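You operate a simulated robot arm through the tools that you are given. There is no shell and no other tool. Be economical: measure what you need, move in short steps, check, and stop when the job is done.

You are at the controls of a simulated two-armed robot. One attempt, no reset.

Task
Hold the yellow hand lamp on the press side of the island bench steady with one hand and press the button of the hand lamp to switch it on with the other.

Only the result counts: the job must be done as asked and must still hold three seconds after the hand-in. Knocking over, shifting, dropping, spilling or breaking anything else fails it.

Robot
Two 7-joint arms with two-finger parallel grippers on one trunk, on a base that drives. Base frame: it is fixed to the floor where the robot stands at the start and does not move with it; the origin is under the middle of the robot, x ahead of it, y to its left, z up; the surface under the hand at the start is at about z = 900. Readings come in mm, degrees, newtons and seconds.
The left shoulder is at the start at [60, 143, 926], the right one opposite. With the tool pointing down near the work surface each hand reaches from about 280 to 700 mm from the robot's upright axis, wherever it stands, measured 20 degrees to its own side. Places, roughly: button of the hand lamp [500, 0, 1100]. Payload 1.57 kg a hand.
The tool frame of a hand sits at the grasp point between the pads (the TCP): z along the fingers, y along the line on which they close. The tips reach 30 mm beyond it. The gripper opens to 110 mm. The fingers are 24 mm wide and 12 mm thick; the gripper's body (48 by 112 mm) begins 78 mm behind the TCP.
Orientation is that of the tool frame in the base frame, as a unit quaternion [x, y, z, w]. With the fingers straight down and closing along the base's y, the tool's x points along the base's -x, its y along +y and its z along -z.

Tools
- The arms move only by the tool move_arm. It takes "left_motion", "right_motion" or both (then of equal length, played together; a hand with none holds still); each is a list of rows, each a list of 6 numbers: the shift along the tool's x, y, z in mm, then the turn, a rotation vector about the tool's x, y, z in degrees. In form: [[tx, ty, tz, wx, wy, wz], ...]. A call has 1 to 8 rows; each row is the pose to reach, as a shift and turn from the pose commanded when the call began, along the tool's axes at that moment. "left_claw" and "right_claw" are, for a hand that has rows, the gripper command, from -1 (shut) to 1 (fully open), values between in proportion, set as the call begins (left out, the last holds). Rows are played at 5 a second. More than 50 mm and 8.6 degrees between two rows, or a gripper value outside its range, and nothing of the call is played. Where a pose cannot be reached the arm comes as near as it can. A force on the tool above 40 N (or 10 N above the force at the start of the call, whichever is more), or a blocked arm, ends the call early, and 0.2 s more pass. The fingers move at their own pace (about 45 mm/s each) and stop on an object; they squeeze with about 36 N. The grip force told is the motor's: it shows also when the fingers shut on nothing. Time passes only in rows, and 0.2 s behind the last, so rows that repeat a pose let the fingers close. The reply holds the time, the measured pose of the TCP, the force on the tool along the base axes, the opening and the grip force, in the units named above and with some noise, with the torque about the TCP (base axes, N m) and any sound that the robot's microphone picked up, and new pictures: "pictures" is both (left out), scene, wrist or none (wrist: the cameras of the hands that moved).
- Cameras (640 x 400 px; columns grow to the right, rows downward): "scene" is now at [43.9, 13.9, 1546.7]; the picture's right is [0.13, -0.99, 0.00], its down [-0.73, -0.09, -0.68] and it looks along [0.67, 0.09, -0.73] (base axes); focal length 254 px, centre (320, 200). "left" rides on the left gripper at [70, -16, -141] in its tool frame; the picture's right is [0.23, 0.97, 0.00], its down [-0.86, 0.20, -0.48] and it looks along [-0.47, 0.11, 0.88] (tool axes); focal length 222 px, centre (320, 200). "right" rides on the right gripper at [70, 16, -141] in its tool frame; the picture's right is [-0.23, 0.97, 0.00], its down [-0.86, -0.20, -0.48] and it looks along [-0.47, -0.11, 0.88] (tool axes); focal length 222 px, centre (320, 200). There is no depth. A picture from a camera that has moved, and an enlarged one, comes with that camera's place and axes in the base frame and with its lens. The place of the scene camera against the robot may be out by one fixed shift of up to 18 mm in any direction.
- raise_lower(by): slides the trunk up (or, below 0, down) by that many mm; the arms and the scene camera ride with it, the base frame stays. It gives what a move gives, with no picture.
- steer(legs): drives the robot by 1 to 6 legs, each [ahead, left, turn to the left] in mm, mm and degrees, along the robot's own axes; the way and the turn of a leg run together, so that a leg with both is an arc; at most 1500 mm and 180 degrees a leg. The arms and the cameras ride along, it lands a little off, and it stops where it bumps. It gives what a move gives, and a new picture of the scene camera.
- aim_head(pan, tilt): turns the head with the scene camera to pan (to the left, within 86 degrees either way) and tilt (down, from -29 to 69), counted from straight ahead of the robot. It gives what a move gives, and a new picture of the scene camera.
- inspect(camera, box): a new picture of the part [left, top, right, bottom] of that camera's present view, enlarged. It takes no simulated time.
- finish_job(): hands the job in; it is judged then, once.

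Work in short steps. Places have to be worked out from the pictures, the camera data and where the tool is seen: move nearer, look again, correct. Check each grasp and each placing, and mend what went wrong. You have 120 turns and 260 pictures in all, those below and enlarged ones among them. Open the grippers and draw the arms clear of the work before you hand the job in, unless the task says otherwise; then end with one line.

The tools are called after ">>>" as a command line: name --argument value ..., lists and objects as JSON in quotes. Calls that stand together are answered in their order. move_arm: Moves the arms, as the interface text tells. Its arguments: {"type":"object","properties":{"left_motion":{"type":"array","items":{"type":"array","items":{"type":"number"}}},"left_claw":{"type":"number"},"right_motion":{"type":"array","items":{"type":"array","items":{"type":"number"}}},"right_claw":{"type":"number"},"pictures":{"type":"string","enum":["both","scene","wrist","none"]}},"required":[]} The other tools are called the same way: raise_lower (by) slides the trunk up or down; steer (legs) drives the base; aim_head (pan, tilt) turns the head that bears the scene camera; inspect (camera, box) takes an enlarged picture of a part of a camera's view; finish_job () hands the job in.

At the start:

```text
time: 0.0
left_tcp_pos: [530.2, 293.7, 1000.3]
left_tool_rot: [0.0, 1.0, 0.001, 0.0]
left_wrist_force: [-0.1, 0.5, 0.4]
left_moment: [-0.02, -0.01, 0.02]
left_finger_gap: 109.9
left_grasp_force: 0.1
right_tcp_pos: [614.8, -172.5, 999.6]
right_tool_rot: [0.001, 1.0, 0.001, 0.0]
right_wrist_force: [0.1, 0.2, 0.4]
right_moment: [-0.01, 0.02, -0.04]
right_finger_gap: 110.1
right_grasp_force: 0.0
trunk travel left (down, up): [-525.0, 65.0]
robot x, y, heading: [0.4, -0.8, -0.1]
head pan, tilt: [7.4, 47.3]
```

scene: 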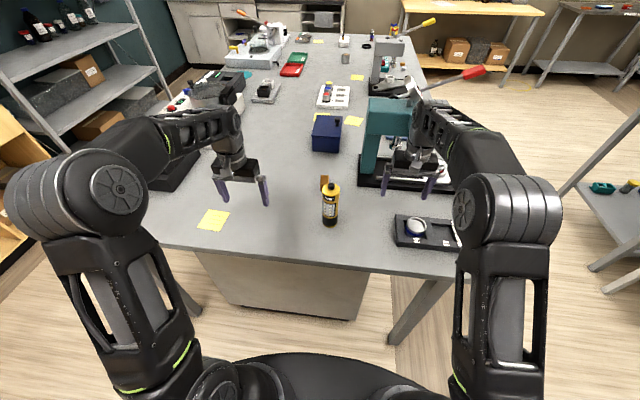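
right: 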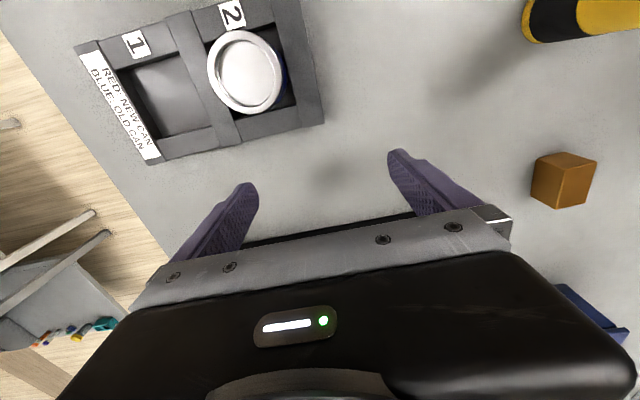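
left: 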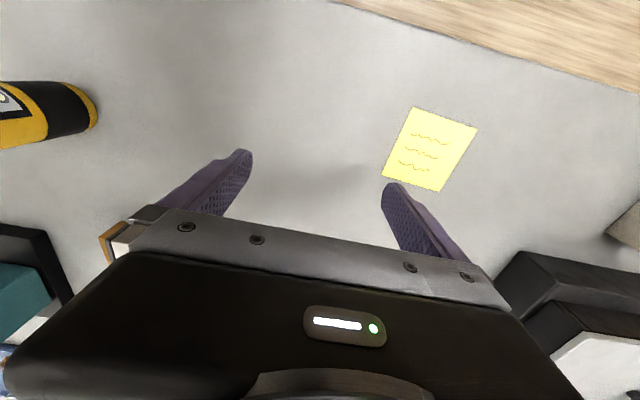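

The yellow lamp stands near the front edge, about the middle. I take an enlarged look at it first.

>>> inspect --camera "scene" --box '[270, 150, 390, 240]'

>>> inspect --camera "left" --box '[0, 60, 160, 160]'

```text
4.44 times, centred on (330, 195) of scene
camera zoom: at [43.9, 13.9, 1546.7], right [0.13, -0.99, 0.0], down [-0.73, -0.09, -0.68], along [0.67, 0.09, -0.73], focal length 1130 px, centre (276, 222)
```

zoom: 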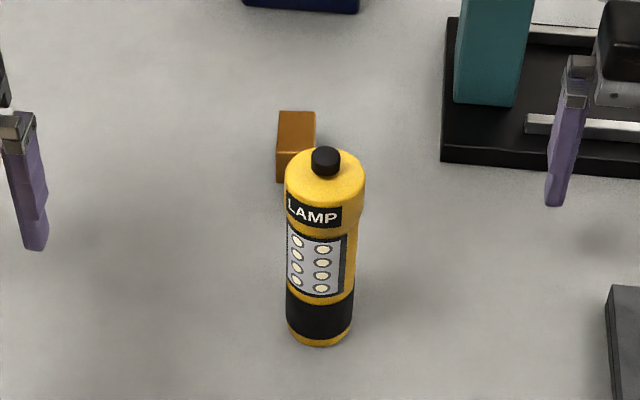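

```text
4.00 times, centred on (80, 110) of left
camera zoom: at [459.4, 278.2, 1140.3], right [-0.23, 0.97, 0.0], down [0.86, 0.2, 0.48], along [0.47, 0.11, -0.88], focal length 888 px, centre (1280, 560)
```

zoom: 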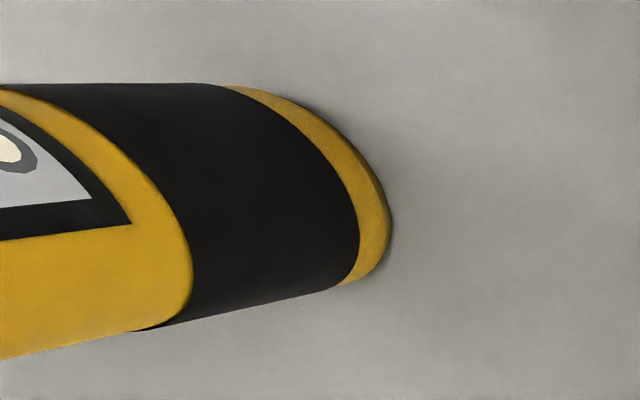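

The cameras agree on the lamp base centre at about [544, 44] with radius near 22 and top near z 1055. I turn the left hand to come in from the left, with the fingers closing along x and pitched 20° down. This is the first half of the turn.

>>> move_arm --left_motion '[[-2, -10, -3, 4.18, 4.18, -5.96], [-4, -20, -6, 8.36, 8.36, -11.92], [-6, -30, -9, 12.54, 12.54, -17.88], [-8, -40, -12, 16.72, 16.72, -23.84], [-10, -50, -15, 20.9, 20.9, -29.8], [-12, -60, -18, 25.08, 25.08, -35.76], [-14, -70, -20, 29.26, 29.26, -41.72]]' --left_claw 1 --pictures "both"

```text
time: 1.6
left_tcp_pos: [481.2, 259.8, 1042.2]
left_tool_rot: [-0.281, 0.928, -0.218, -0.113]
left_wrist_force: [0.2, -1.1, -0.7]
left_moment: [-0.01, 0.04, -0.03]
left_finger_gap: 109.9
left_grasp_force: 0.0
left hand out of reach, approached as far as the arm can: row 3, 4, 5, 6, 7
right_tcp_pos: [617.1, -172.8, 998.2]
right_tool_rot: [-0.001, 1.0, 0.0, 0.0]
right_wrist_force: [0.3, -0.6, -0.7]
right_moment: [0.01, 0.03, -0.02]
right_finger_gap: 109.9
right_grasp_force: 0.0
trunk travel left (down, up): [-525.0, 65.0]
robot x, y, heading: [1.4, 3.9, -0.1]
head pan, tilt: [7.4, 47.3]
camera scene: at [46.8, 13.6, 1546.6], right [0.13, -0.99, 0.0], down [-0.73, -0.09, -0.68], along [0.67, 0.09, -0.74], focal length 254 px, centre (320, 200)
camera left: at [445.2, 281.2, 1194.8], right [-0.74, 0.62, -0.25], down [0.63, 0.78, 0.07], along [0.24, -0.11, -0.96], focal length 222 px, centre (320, 200)
```

scene: 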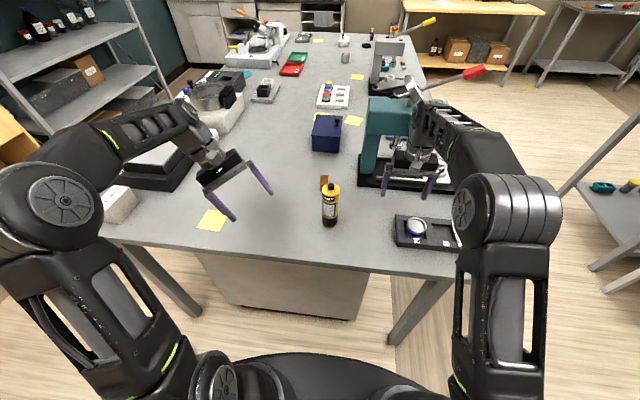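
left: 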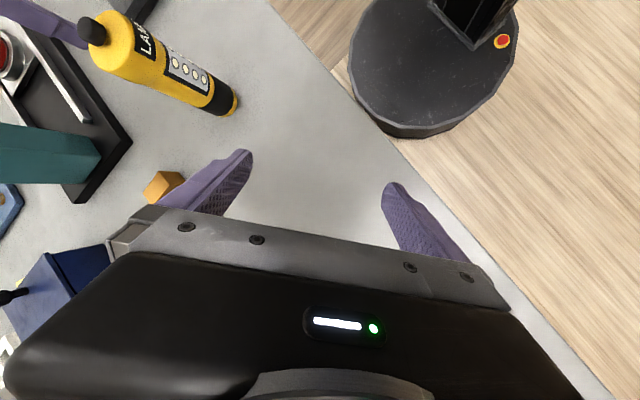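

The side-on orientation hits a limit. I'll use a front approach instead, with the tool pitched forward about 50° and closing along y. I also lift the right hand.

>>> move_arm --left_motion '[[0, 0, -5, -1.07, -6.73, 4.72], [0, 0, -10, -2.14, -13.46, 9.44], [0, 0, -15, -3.21, -20.2, 14.17], [0, 0, -20, -4.28, -26.9, 18.9], [0, 0, -25, -5.35, -33.6, 23.6], [0, 0, -30, -6.4, -40.4, 28.3], [0, 0, -35, -7.5, -47.1, 33.0], [0, 0, -40, -8.6, -53.8, 37.7]]' --right_motion '[[0, 0, -15, 0, 0, 0], [0, 0, -30, 0, 0, 0], [0, 0, -45, 0, 0, 0], [0, 0, -60, 0, 0, 0], [0, 0, -75, 0, 0, 0], [0, 0, -90, 0, 0, 0], [0, 0, -100, 0, 0, 0], [0, 0, -100, 0, 0, 0]]' --pictures "scene"

```text
time: 3.4
left_tcp_pos: [481.5, 279.3, 1080.8]
left_tool_rot: [-0.033, 0.929, -0.026, 0.367]
left_wrist_force: [-0.5, 0.5, -0.4]
left_moment: [0.0, 0.0, 0.0]
left_finger_gap: 110.0
left_grasp_force: 0.0
right_tcp_pos: [614.9, -172.5, 1037.7]
right_tool_rot: [0.0, 1.0, 0.0, 0.001]
right_wrist_force: [0.2, 0.2, 0.6]
right_moment: [0.03, -0.03, 0.01]
right_finger_gap: 110.0
right_grasp_force: 0.0
right hand out of reach, approached as far as the arm can: row 3, 4, 5, 6, 7, 8
trunk travel left (down, up): [-525.0, 65.0]
robot x, y, heading: [-1.3, -1.7, 0.1]
head pan, tilt: [7.4, 47.3]
camera scene: at [43.4, 13.8, 1546.8], right [0.13, -0.99, 0.0], down [-0.73, -0.09, -0.68], along [0.67, 0.09, -0.73], focal length 254 px, centre (320, 200)
```

scene: 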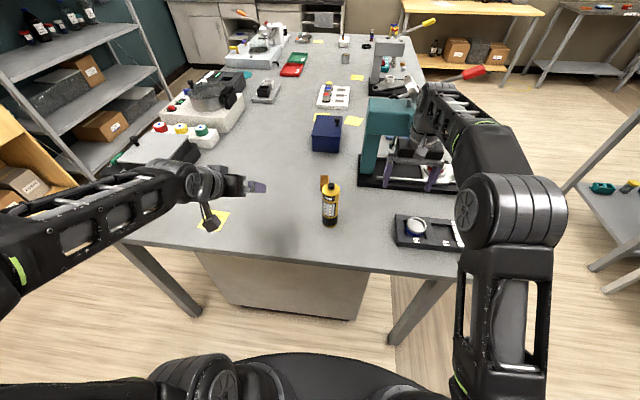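

The front orientation is reachable. I move the left hand in front of the lamp at about [460, 50, 1040] and square the orientation.

>>> move_arm --left_motion '[[7, -38, 2, -0.2, -1.2, 0.8], [14, -76, 5, -0.4, -2.3, 1.6], [21, -114, 7, -0.6, -3.5, 2.4], [28, -152, 10, -0.8, -4.6, 3.2], [35, -190, 12, -1.0, -5.8, 4.0], [42, -228, 15, -1.1, -6.9, 4.7]]' --pictures "both"

```text
time: 4.8
left_tcp_pos: [473.0, 50.0, 1055.5]
left_tool_rot: [-0.001, 0.906, 0.001, 0.422]
left_wrist_force: [-0.2, -0.1, -0.3]
left_moment: [-0.01, -0.03, 0.04]
left_finger_gap: 109.9
left_grasp_force: 0.1
right_tcp_pos: [613.7, -172.3, 1036.7]
right_tool_rot: [0.0, 1.0, 0.0, 0.001]
right_wrist_force: [0.1, 0.3, -0.4]
right_moment: [0.06, -0.01, -0.01]
right_finger_gap: 110.1
right_grasp_force: 0.1
trunk travel left (down, up): [-525.0, 65.0]
robot x, y, heading: [-2.8, -2.7, -0.2]
head pan, tilt: [7.4, 47.3]
camera scene: at [43.8, 12.9, 1546.7], right [0.13, -0.99, 0.0], down [-0.73, -0.09, -0.68], along [0.67, 0.09, -0.73], focal length 254 px, centre (320, 200)
camera left: at [319.4, 32.2, 1092.6], right [-0.15, 0.97, -0.17], down [0.18, 0.2, 0.96], along [0.97, 0.11, -0.21], focal length 222 px, centre (320, 200)
```

scene: 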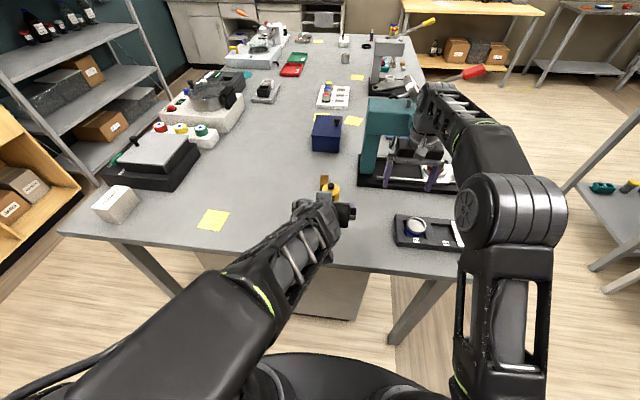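
left: 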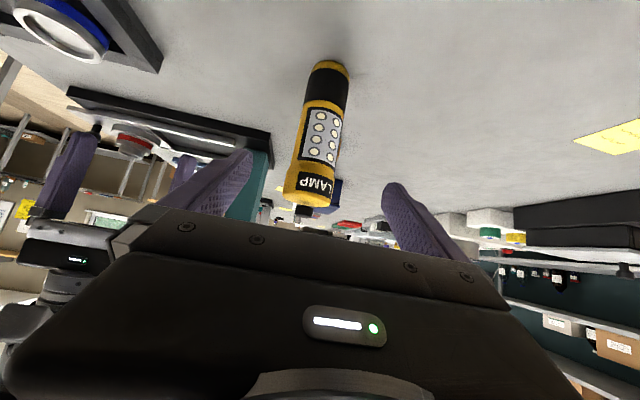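

The left wrist view puts the lamp axis at about [545, 42] with the button top near z 1064. I advance to straddle the body at z about 970.

>>> move_arm --left_motion '[[19, -8, 15, 0, 0, 0], [19.6, -8, 45, 0, 0, 0], [19.6, -8, 75, 0, 0, 0], [19.6, -8, 95, 0, 0, 0], [19.6, -8, 110, 0, 0, 0]]' --left_claw 1 --pictures "both"

```text
time: 6.0
left_tcp_pos: [544.2, 41.2, 971.3]
left_tool_rot: [0.0, 0.907, -0.001, 0.422]
left_wrist_force: [0.0, -0.5, -0.6]
left_moment: [-0.01, 0.02, 0.0]
left_finger_gap: 110.1
left_grasp_force: 0.0
right_tcp_pos: [614.8, -172.6, 1037.2]
right_tool_rot: [0.0, 1.0, 0.0, 0.001]
right_wrist_force: [0.9, 0.1, -0.4]
right_moment: [-0.01, -0.03, 0.0]
right_finger_gap: 109.8
right_grasp_force: 0.2
trunk travel left (down, up): [-525.0, 65.0]
robot x, y, heading: [-2.4, -1.6, -0.0]
head pan, tilt: [7.4, 47.3]
camera scene: at [44.2, 13.7, 1546.7], right [0.13, -0.99, 0.0], down [-0.73, -0.09, -0.68], along [0.67, 0.09, -0.73], focal length 254 px, centre (320, 200)
camera left: at [391.1, 24.5, 1007.8], right [-0.15, 0.97, -0.17], down [0.18, 0.2, 0.96], along [0.97, 0.11, -0.21], focal length 222 px, centre (320, 200)
```

scene: 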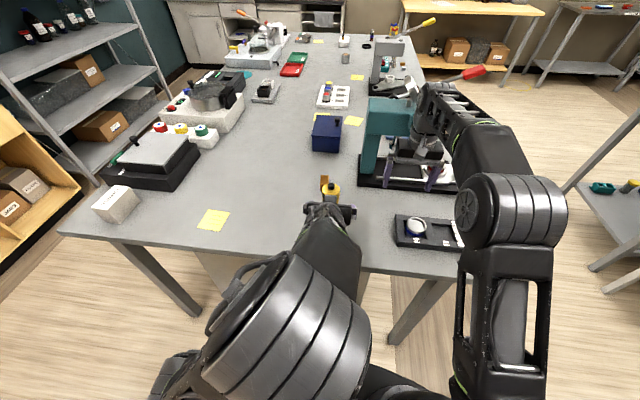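
left: 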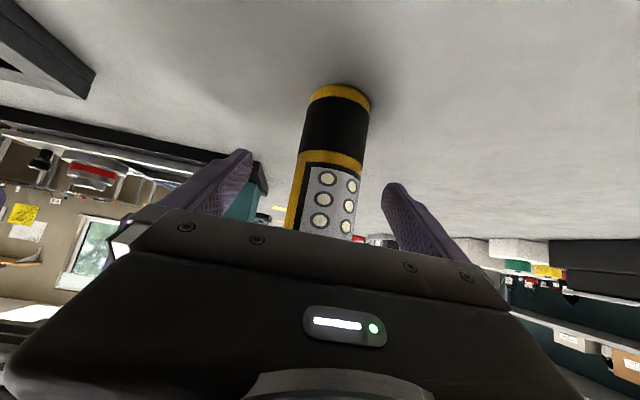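

The lamp sits centred between the fingers. I close the left gripper, holding the pose.

>>> move_arm --left_motion '[[0, 0, 0, 0, 0, 0], [0, 0, 0, 0, 0, 0], [0, 0, 0, 0, 0, 0], [0, 0, 0, 0, 0, 0], [0, 0, 0, 0, 0, 0], [0, 0, 0, 0, 0, 0]]' --left_claw -1 --pictures "both"

>>> inspect --camera "scene" --box '[270, 150, 390, 240]'

```text
time: 7.4
left_tcp_pos: [544.0, 40.6, 971.7]
left_tool_rot: [-0.001, 0.906, 0.0, 0.422]
left_wrist_force: [-0.4, 0.8, 0.8]
left_moment: [0.01, -0.03, -0.03]
left_finger_gap: 47.8
left_grasp_force: 36.0
right_tcp_pos: [614.4, -171.5, 1037.4]
right_tool_rot: [0.001, 1.0, 0.001, 0.0]
right_wrist_force: [0.0, -0.1, -0.1]
right_moment: [-0.01, 0.03, -0.01]
right_finger_gap: 110.0
right_grasp_force: 0.0
trunk travel left (down, up): [-525.0, 65.0]
robot x, y, heading: [-0.0, 0.5, 0.2]
head pan, tilt: [7.4, 47.3]
camera scene: at [43.8, 13.9, 1546.8], right [0.13, -0.99, 0.0], down [-0.73, -0.09, -0.68], along [0.67, 0.09, -0.73], focal length 254 px, centre (320, 200)
camera left: at [390.7, 24.7, 1008.3], right [-0.15, 0.97, -0.17], down [0.18, 0.2, 0.96], along [0.97, 0.11, -0.21], focal length 222 px, centre (320, 200)
```

scene: 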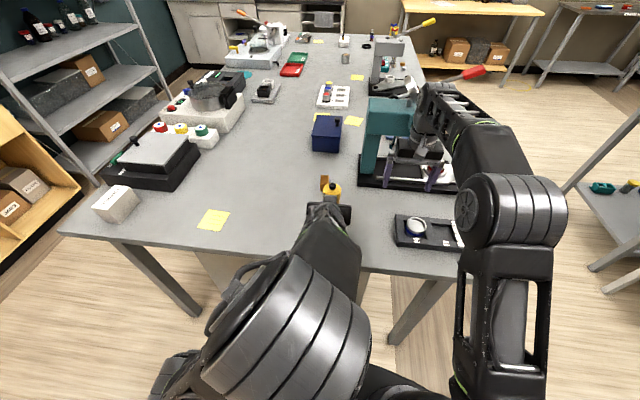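
left: 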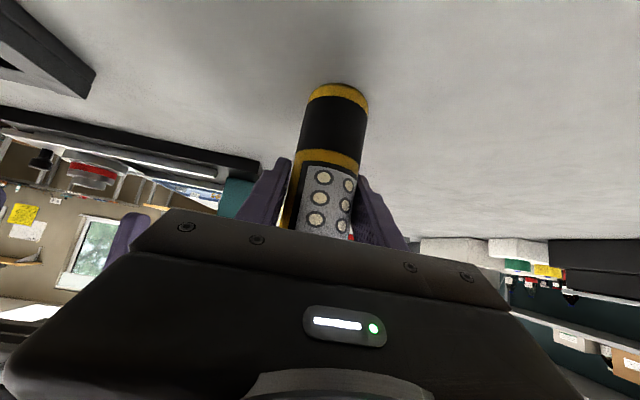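

```text
4.44 times, centred on (330, 195) of scene
camera zoom: at [43.8, 13.9, 1546.8], right [0.13, -0.99, 0.0], down [-0.73, -0.09, -0.68], along [0.67, 0.09, -0.73], focal length 1130 px, centre (276, 222)
```

zoom: 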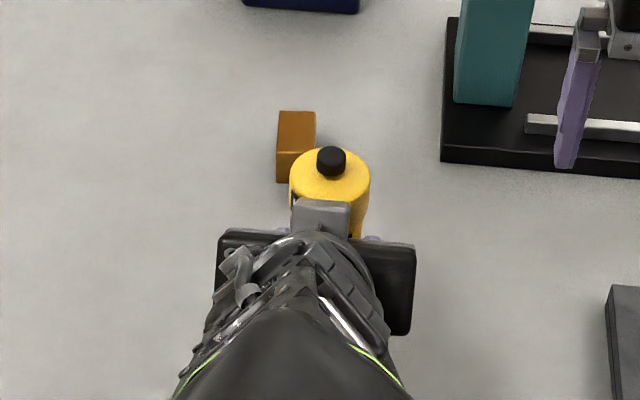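

The lamp is held (gap 47.8, grip 36 N), with the button at about [546, 40.6]. I close the right hand, draw it back, raise it, and then move it over toward the lamp at height.

>>> move_arm --right_motion '[[35, 0, 0, 0, 0, 0], [65, 0, -35, 0, 0, 0], [65, 0, -70, 0, 0, 0], [65, 20, -105, 0, 0, 0], [65, 60, -115, 0, 0, 0], [65, 95, -115, 0, 0, 0], [65, 130, -115, 0, 0, 0]]' --right_claw -1 --pictures "both"

```text
time: 9.0
left_tcp_pos: [541.3, 43.9, 971.8]
left_tool_rot: [-0.003, 0.907, -0.001, 0.422]
left_wrist_force: [-0.1, 0.5, -0.2]
left_moment: [-0.06, 0.0, -0.08]
left_finger_gap: 48.0
left_grasp_force: 36.2
right_tcp_pos: [528.9, -128.2, 1104.1]
right_tool_rot: [-0.002, 1.0, -0.007, 0.012]
right_wrist_force: [-1.2, 0.2, 0.2]
right_moment: [-0.09, -0.05, 0.04]
right_finger_gap: 0.0
right_grasp_force: 17.7
right hand out of reach, approached as far as the arm can: row 3, 4, 5, 6, 7
trunk travel left (down, up): [-525.0, 65.0]
robot x, y, heading: [-1.8, 0.8, -0.1]
head pan, tilt: [7.4, 47.3]
camera scene: at [40.7, 18.4, 1546.8], right [0.13, -0.99, 0.0], down [-0.73, -0.1, -0.68], along [0.67, 0.08, -0.73], focal length 254 px, centre (320, 200)
camera right: at [455.9, -111.2, 1243.8], right [0.22, 0.97, -0.01], down [0.84, -0.19, 0.5], along [0.49, -0.12, -0.86], focal length 222 px, centre (320, 200)
```

scene: 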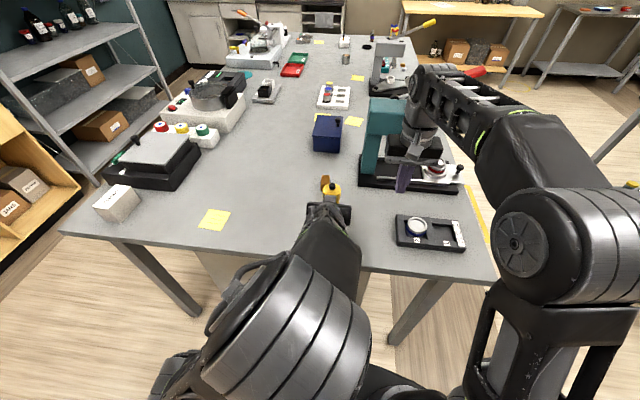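
right: 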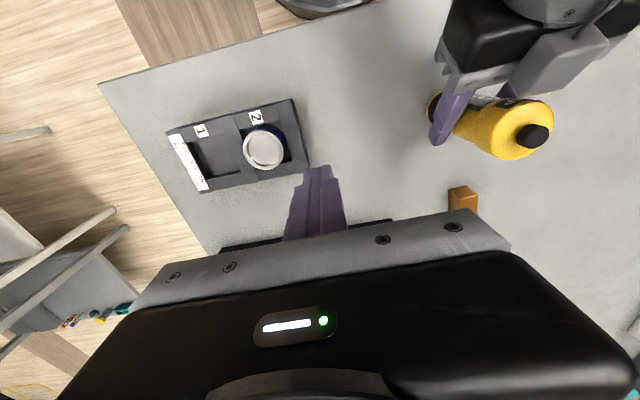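

A straight-down right hand can't reach this height. I pitch it forward 45° and yaw it 45° inward so it comes in from the right front, staying clear of the left hand.

>>> move_arm --right_motion '[[6, 3, -3, -2.33, -5.21, -5.22], [12, 6, -6, -4.66, -10.42, -10.44], [18, 9, -9, -7.0, -15.6, -15.7], [24, 12, -12, -9.3, -20.8, -20.9], [30, 15, -15, -11.6, -26.0, -26.1], [36, 18, -18, -14.0, -31.2, -31.3], [42, 21, -21, -16.3, -36.4, -36.5], [48, 24, -24, -18.6, -41.6, -41.8]]' --pictures "both"

```text
time: 10.8
left_tcp_pos: [543.9, 40.9, 971.0]
left_tool_rot: [-0.001, 0.907, 0.0, 0.422]
left_wrist_force: [0.5, -1.3, -0.2]
left_moment: [0.01, 0.02, -0.04]
left_finger_gap: 47.6
left_grasp_force: 35.9
right_tcp_pos: [483.9, -107.4, 1127.2]
right_tool_rot: [-0.347, 0.857, 0.155, 0.347]
right_wrist_force: [-0.9, 0.8, -0.6]
right_moment: [-0.01, -0.01, 0.0]
right_finger_gap: 0.3
right_grasp_force: 21.6
trunk travel left (down, up): [-525.0, 65.0]
robot x, y, heading: [-1.6, 0.4, 0.1]
head pan, tilt: [7.4, 47.3]
camera scene: at [43.7, 13.5, 1546.8], right [0.13, -0.99, 0.0], down [-0.73, -0.09, -0.68], along [0.67, 0.09, -0.73], focal length 254 px, centre (320, 200)
camera right: at [367.2, -201.4, 1179.6], right [-0.57, 0.8, 0.18], down [0.35, 0.03, 0.94], along [0.75, 0.6, -0.3], focal length 222 px, centre (320, 200)
```

scene: 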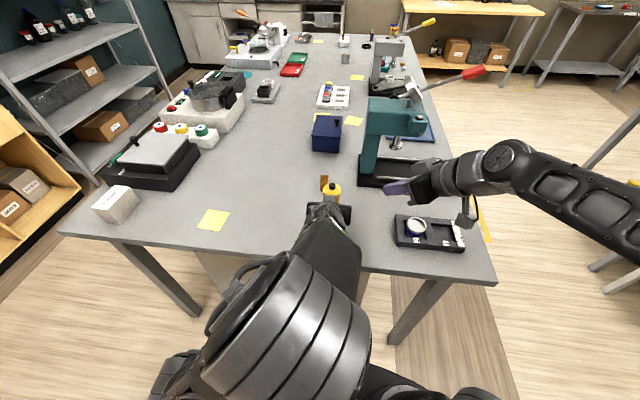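
right: 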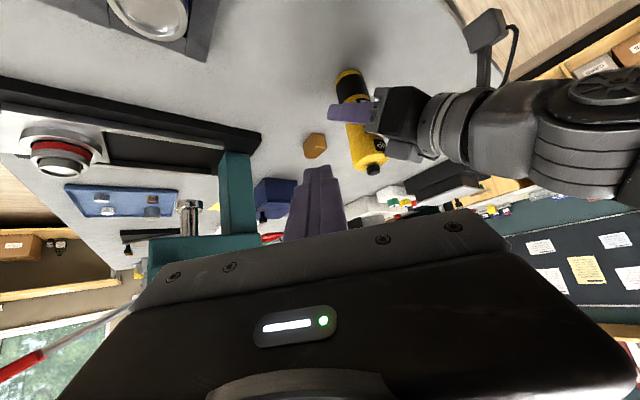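

The right hand has a clear way to the button, which I place at [543, 41] with its top near 1064. I move the fingertip to hover about 30 mm above it.

>>> move_arm --right_motion '[[-19, 12.5, 19.6, 0, 0, 0], [-38, 25, 39, 0, 0, 0], [-57, 37.5, 59, 0, 0, 0], [-75, 50, 78, 0, 0, 0], [-94, 62, 98, 0, 0, 0], [-94, 62, 98, 0, 0, 0]]' --pictures "both"

>>> inspect --camera "scene" --box '[290, 160, 370, 220]'

>>> inspect --camera "right" --box '[240, 100, 400, 220]'

```text
time: 12.2
left_tcp_pos: [544.0, 41.2, 971.4]
left_tool_rot: [-0.001, 0.906, 0.0, 0.423]
left_wrist_force: [0.3, -0.1, -0.2]
left_moment: [-0.02, -0.02, -0.01]
left_finger_gap: 47.6
left_grasp_force: 36.2
right_tcp_pos: [536.7, 32.5, 1124.4]
right_tool_rot: [-0.347, 0.858, 0.155, 0.345]
right_wrist_force: [0.3, -0.1, -0.5]
right_moment: [-0.01, 0.0, 0.0]
right_finger_gap: 0.0
right_grasp_force: 21.5
trunk travel left (down, up): [-525.0, 65.0]
robot x, y, heading: [-1.6, 0.2, -0.2]
head pan, tilt: [7.4, 47.3]
camera scene: at [43.7, 13.5, 1546.7], right [0.13, -0.99, 0.0], down [-0.73, -0.09, -0.68], along [0.67, 0.09, -0.73], focal length 254 px, centre (320, 200)
camera right: at [420.2, -61.9, 1177.1], right [-0.57, 0.8, 0.18], down [0.35, 0.03, 0.94], along [0.75, 0.59, -0.3], focal length 222 px, centre (320, 200)
```

scene: 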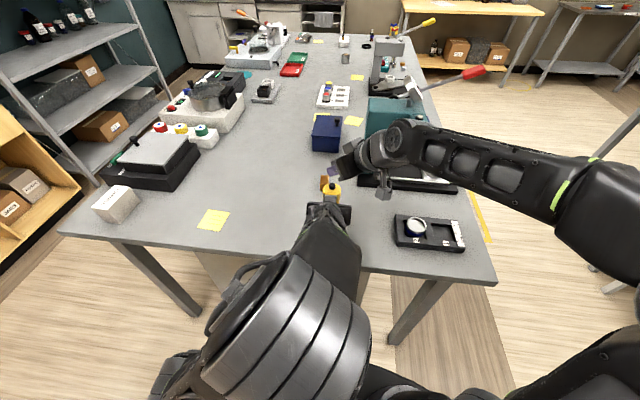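
right: 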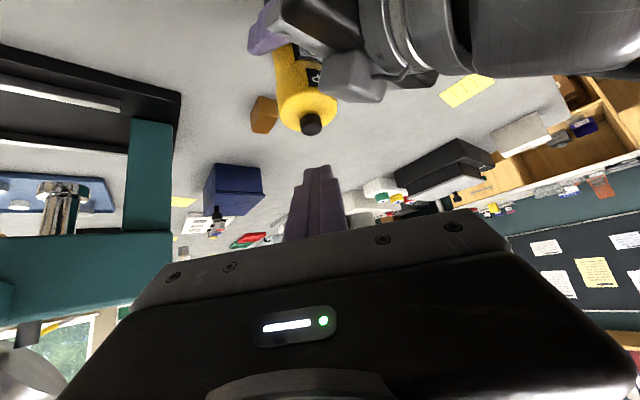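

```text
6.67 times, centred on (330, 190) of scene
camera zoom: at [43.7, 13.5, 1546.7], right [0.13, -0.99, 0.0], down [-0.73, -0.09, -0.68], along [0.67, 0.09, -0.73], focal length 1694 px, centre (253, 267)
```

zoom: 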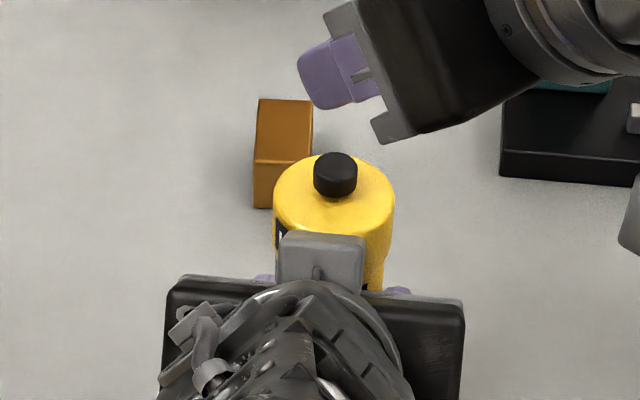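

```text
3.33 times, centred on (320, 160) of right
camera zoom: at [420.2, -61.9, 1177.1], right [-0.57, 0.8, 0.18], down [0.35, 0.03, 0.94], along [0.75, 0.59, -0.3], focal length 740 px, centre (320, 333)
```

zoom: 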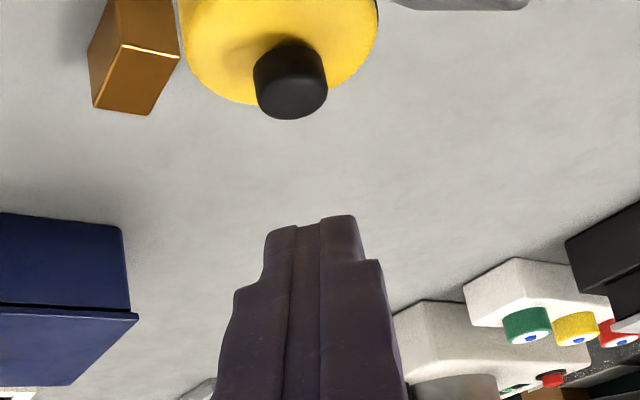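

The estimates agree: the button top is at about [543.5, 40.7, 1064], and the fingertip edge is about 30 mm above it. I descend vertically in small steps, watching the force.

>>> move_arm --right_motion '[[8.4, 0, 8.5, 0, 0, 0], [15.4, 0, 15.6, 0, 0, 0], [18.3, 0, 18.5, 0, 0, 0], [19.7, 0, 19.9, 0, 0, 0], [21.1, 0, 21.3, 0, 0, 0], [22.5, 0, 22.7, 0, 0, 0]]' --pictures "wrist"

>>> inspect --camera "scene" --box '[290, 160, 370, 220]'

>>> inspect --camera "right" --box '[240, 100, 400, 220]'

```text
time: 13.6
left_tcp_pos: [543.6, 40.9, 970.8]
left_tool_rot: [-0.001, 0.907, 0.001, 0.421]
left_wrist_force: [1.3, 1.1, -1.9]
left_moment: [-0.06, 0.12, -0.03]
left_finger_gap: 47.8
left_grasp_force: 35.5
right_tcp_pos: [535.6, 33.4, 1092.6]
right_tool_rot: [-0.347, 0.858, 0.155, 0.346]
right_wrist_force: [-1.6, -1.2, 3.1]
right_moment: [-0.01, -0.02, 0.0]
right_finger_gap: 0.0
right_grasp_force: 21.4
trunk travel left (down, up): [-525.0, 65.0]
robot x, y, heading: [0.4, 0.8, -0.2]
head pan, tilt: [7.4, 47.3]
heard: click
camera right: at [419.7, -60.8, 1145.4], right [-0.57, 0.8, 0.18], down [0.35, 0.03, 0.94], along [0.74, 0.59, -0.3], focal length 222 px, centre (320, 200)
```

right: 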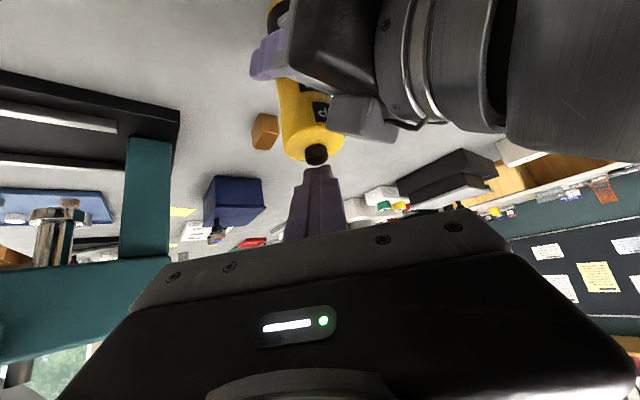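

```text
6.67 times, centred on (330, 190) of scene
camera zoom: at [43.9, 13.9, 1546.8], right [0.13, -0.99, 0.0], down [-0.73, -0.09, -0.68], along [0.67, 0.09, -0.73], focal length 1694 px, centre (253, 267)
```

zoom: 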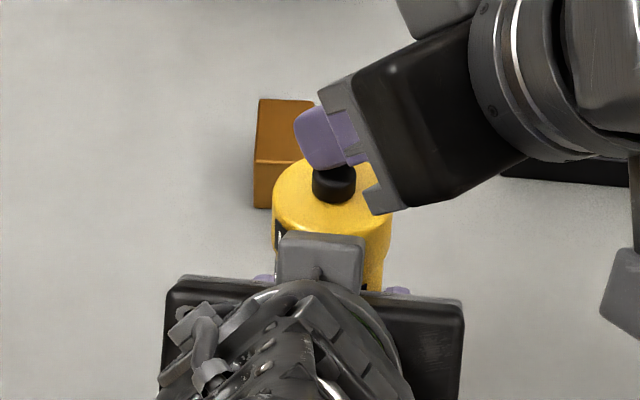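

```text
3.33 times, centred on (320, 160) of right
camera zoom: at [419.7, -60.8, 1145.4], right [-0.57, 0.8, 0.18], down [0.35, 0.03, 0.94], along [0.74, 0.59, -0.3], focal length 740 px, centre (320, 333)
```

zoom: 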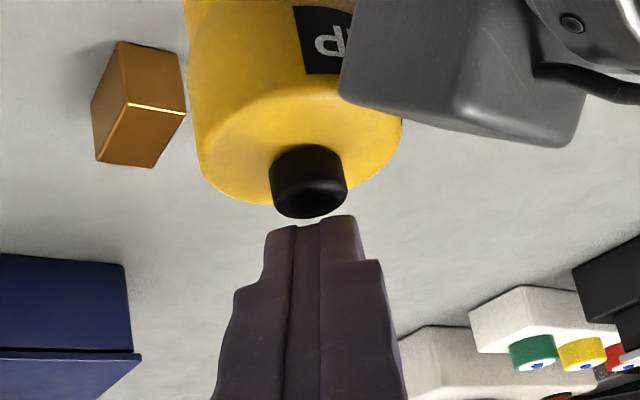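

A click was heard at about 3 N. I lift straight up without a second press and check whether the lamp is lit.

>>> move_arm --right_motion '[[-7, 0, -7.1, 0, 0, 0], [-22, 0, -22.5, 0, 0, 0], [-35, 0, -35.5, 0, 0, 0]]' --pictures "wrist"

>>> inspect --camera "left" --box '[240, 60, 400, 260]'

>>> inspect --camera "right" --box '[240, 0, 400, 150]'

>>> inspect --camera "scene" --box '[290, 160, 370, 220]'

```text
time: 14.4
left_tcp_pos: [544.0, 40.3, 971.7]
left_tool_rot: [0.0, 0.907, -0.001, 0.422]
left_wrist_force: [0.1, 0.7, -0.7]
left_moment: [-0.01, -0.02, 0.03]
left_finger_gap: 47.5
left_grasp_force: 35.7
right_tcp_pos: [536.4, 32.2, 1140.5]
right_tool_rot: [-0.347, 0.858, 0.155, 0.346]
right_wrist_force: [0.2, 0.1, 0.3]
right_moment: [-0.02, 0.02, 0.01]
right_finger_gap: 0.0
right_grasp_force: 21.7
trunk travel left (down, up): [-525.0, 65.0]
robot x, y, heading: [1.1, -1.5, -0.1]
head pan, tilt: [7.4, 47.3]
camera right: at [421.1, -62.1, 1194.9], right [-0.57, 0.8, 0.18], down [0.35, 0.03, 0.94], along [0.74, 0.59, -0.3], focal length 222 px, centre (320, 200)
```

right: 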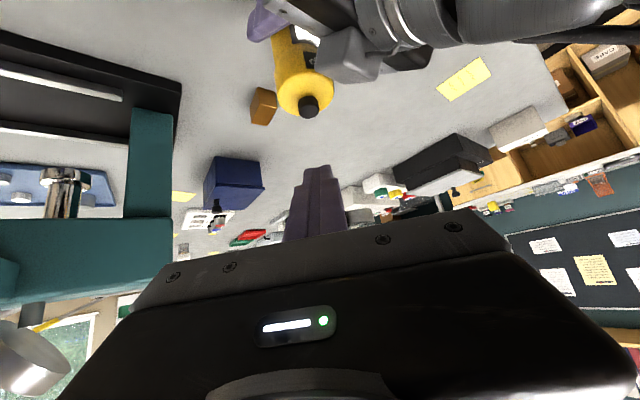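

```text
2.00 times, centred on (320, 160) of left
camera zoom: at [390.6, 24.6, 1008.2], right [-0.15, 0.97, -0.17], down [0.18, 0.2, 0.96], along [0.97, 0.11, -0.21], focal length 444 px, centre (320, 280)
```

zoom: 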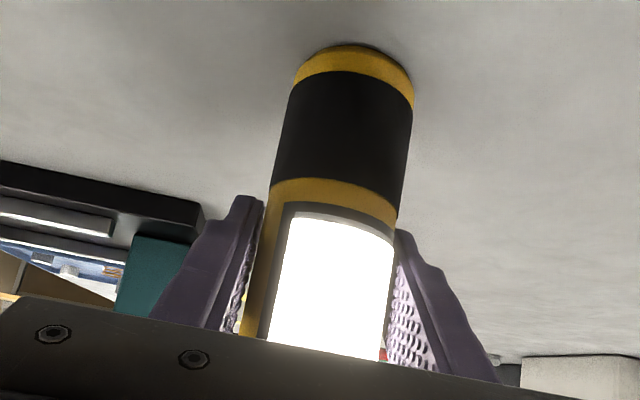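

```text
2.67 times, centred on (320, 75) of right
camera zoom: at [421.1, -62.1, 1194.9], right [-0.57, 0.8, 0.18], down [0.35, 0.03, 0.94], along [0.74, 0.59, -0.3], focal length 592 px, centre (320, 533)
```

zoom: 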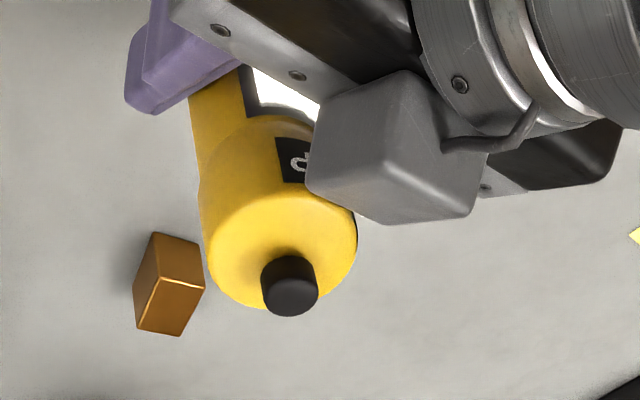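

```text
6.67 times, centred on (330, 190) of scene
camera zoom: at [43.8, 13.8, 1546.7], right [0.13, -0.99, 0.0], down [-0.73, -0.09, -0.68], along [0.67, 0.09, -0.73], focal length 1694 px, centre (253, 267)
```

zoom: 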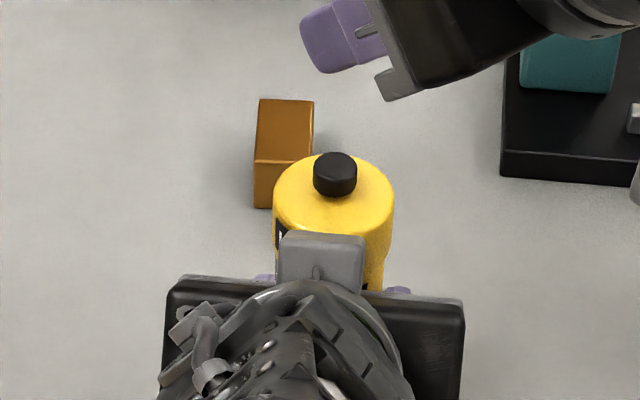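

The lamp is lit. I draw the right hand back the way it came while the left gripper opens in place.

>>> move_arm --right_motion '[[19, -12.5, -19.6, 0, 0, 0], [38, -25, -39, 0, 0, 0], [57, -37.5, -59, 0, 0, 0], [75, -50, -78, 0, 0, 0], [94, -62, -98, 0, 0, 0], [94, -62, -98, 0, 0, 0]]' --pictures "none"

>>> move_arm --left_motion '[[0, 0, 0, 0, 0, 0], [0, 0, 0, 0, 0, 0], [0, 0, 0, 0, 0, 0], [0, 0, 0, 0, 0, 0], [0, 0, 0, 0, 0, 0]]' --left_claw 1 --pictures "wrist"

```text
time: 15.8
left_tcp_pos: [544.6, 40.6, 971.5]
left_tool_rot: [-0.001, 0.907, 0.0, 0.422]
left_wrist_force: [0.5, 0.0, 0.1]
left_moment: [-0.02, -0.03, 0.0]
left_finger_gap: 47.7
left_grasp_force: 35.6
right_tcp_pos: [483.9, -108.2, 1144.0]
right_tool_rot: [-0.348, 0.858, 0.155, 0.345]
right_wrist_force: [0.4, 0.0, 1.0]
right_moment: [0.02, 0.01, 0.02]
right_finger_gap: 0.0
right_grasp_force: 21.7
trunk travel left (down, up): [-525.0, 65.0]
robot x, y, heading: [-1.0, 0.5, 0.1]
head pan, tilt: [7.4, 47.3]
```

```text
time: 17.0
left_tcp_pos: [543.7, 41.1, 972.9]
left_tool_rot: [0.0, 0.906, -0.001, 0.422]
left_wrist_force: [0.2, -0.4, -0.2]
left_moment: [0.0, 0.0, 0.01]
left_finger_gap: 109.6
left_grasp_force: 0.0
right_tcp_pos: [484.3, -107.5, 1144.8]
right_tool_rot: [-0.347, 0.858, 0.154, 0.347]
right_wrist_force: [0.0, -1.0, 0.1]
right_moment: [0.02, 0.0, 0.01]
right_finger_gap: 0.0
right_grasp_force: 21.4
trunk travel left (down, up): [-525.0, 65.0]
robot x, y, heading: [-1.3, -1.8, -0.0]
head pan, tilt: [7.4, 47.3]
camera left: at [390.6, 24.6, 1008.3], right [-0.15, 0.97, -0.17], down [0.18, 0.2, 0.96], along [0.97, 0.11, -0.21], focal length 222 px, centre (320, 200)
```

left: 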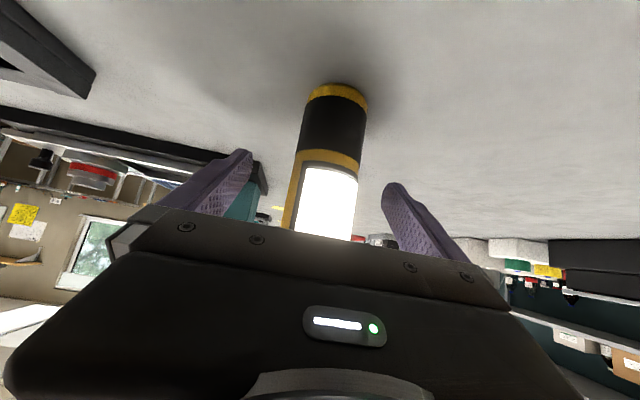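

The lamp is released, upright and still lit. I retract the left hand straight back along its fingers, then to the left.

>>> move_arm --left_motion '[[0, 0, -20, 0, 0, 0], [0, 0, -50, 0, 0, 0], [0, 0, -80, 0, 0, 0], [0, 0, -110, 0, 0, 0], [-10, 35, -120, 0, 0, 0], [-20, 75, -125, 0, 0, 0], [-25, 115, -125, 0, 0, 0], [-25, 150, -125, 0, 0, 0]]' --pictures "scene"

>>> inspect --camera "scene" --box '[270, 150, 390, 240]'

```text
time: 18.8
left_tcp_pos: [465.5, 190.9, 1070.1]
left_tool_rot: [0.0, 0.907, -0.001, 0.422]
left_wrist_force: [-1.3, -0.5, -0.3]
left_moment: [0.01, 0.01, -0.06]
left_finger_gap: 109.9
left_grasp_force: 0.1
right_tcp_pos: [484.6, -106.7, 1143.9]
right_tool_rot: [-0.347, 0.858, 0.155, 0.347]
right_wrist_force: [0.4, -0.3, -0.1]
right_moment: [0.0, 0.03, 0.0]
right_finger_gap: 0.0
right_grasp_force: 21.3
trunk travel left (down, up): [-525.0, 65.0]
robot x, y, heading: [-0.4, 6.1, -0.2]
head pan, tilt: [7.4, 47.3]
camera scene: at [43.6, 14.6, 1546.7], right [0.13, -0.99, 0.0], down [-0.73, -0.09, -0.68], along [0.67, 0.09, -0.73], focal length 254 px, centre (320, 200)
```

scene: 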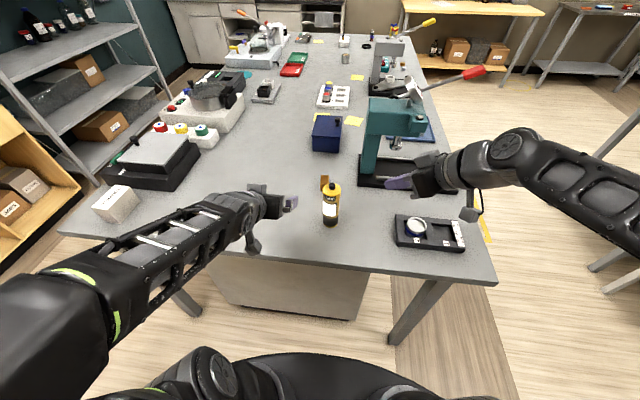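

```text
4.44 times, centred on (330, 195) of scene
camera zoom: at [43.6, 14.6, 1546.7], right [0.13, -0.99, 0.0], down [-0.73, -0.09, -0.68], along [0.67, 0.09, -0.73], focal length 1130 px, centre (276, 222)
```

zoom: 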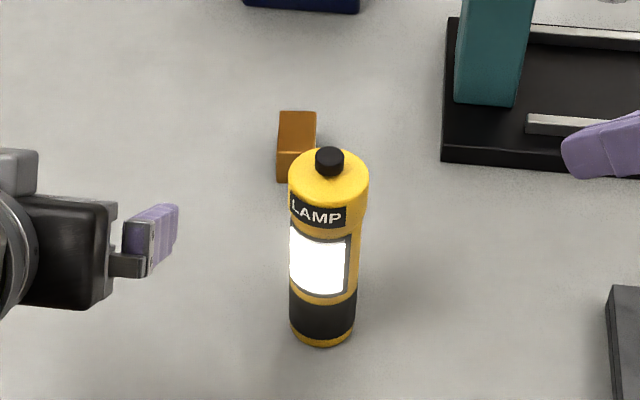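

The lamp stands upright and lit, and the left hand is clear. Next I open the right gripper in free air.

>>> move_arm --right_motion '[[0, -10, -10, 0, 0, 0], [0, -20, -20, 0, 0, 0], [0, -20, -20, 0, 0, 0], [0, -20, -20, 0, 0, 0], [0, -20, -20, 0, 0, 0], [0, -20, -20, 0, 0, 0]]' --right_claw 1 --pictures "scene"

```text
time: 20.2
left_tcp_pos: [463.1, 190.6, 1069.4]
left_tool_rot: [-0.001, 0.907, 0.001, 0.422]
left_wrist_force: [-0.3, -0.7, 0.8]
left_moment: [-0.01, -0.01, 0.0]
left_finger_gap: 109.7
left_grasp_force: 0.0
right_tcp_pos: [487.2, -130.4, 1157.0]
right_tool_rot: [-0.348, 0.857, 0.155, 0.346]
right_wrist_force: [-0.1, 0.3, 0.2]
right_moment: [-0.03, -0.02, 0.0]
right_finger_gap: 109.8
right_grasp_force: 0.0
trunk travel left (down, up): [-525.0, 65.0]
robot x, y, heading: [0.1, 0.1, -0.2]
head pan, tilt: [7.4, 47.3]
camera scene: at [43.7, 13.8, 1546.8], right [0.13, -0.99, 0.0], down [-0.73, -0.09, -0.68], along [0.67, 0.09, -0.73], focal length 254 px, centre (320, 200)
```

scene: 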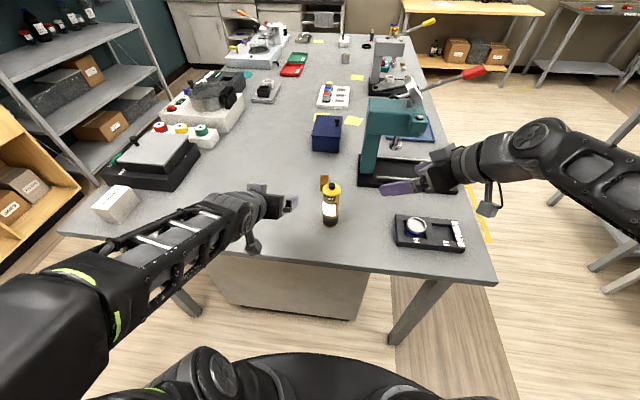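

Both grippers are open, both arms are clear, and the lamp is lit and standing, so I hand in.

>>> finish_job

```text
The job is handed in.
```

The hand lamp is switched on: I held it with the left hand and pressed its button once with the right. It was lit and standing upright at hand-in, with both grippers open and both arms clear. The lamp shifted about 3 mm sideways when the left gripper closed on it, and I saw nothing else disturbed.
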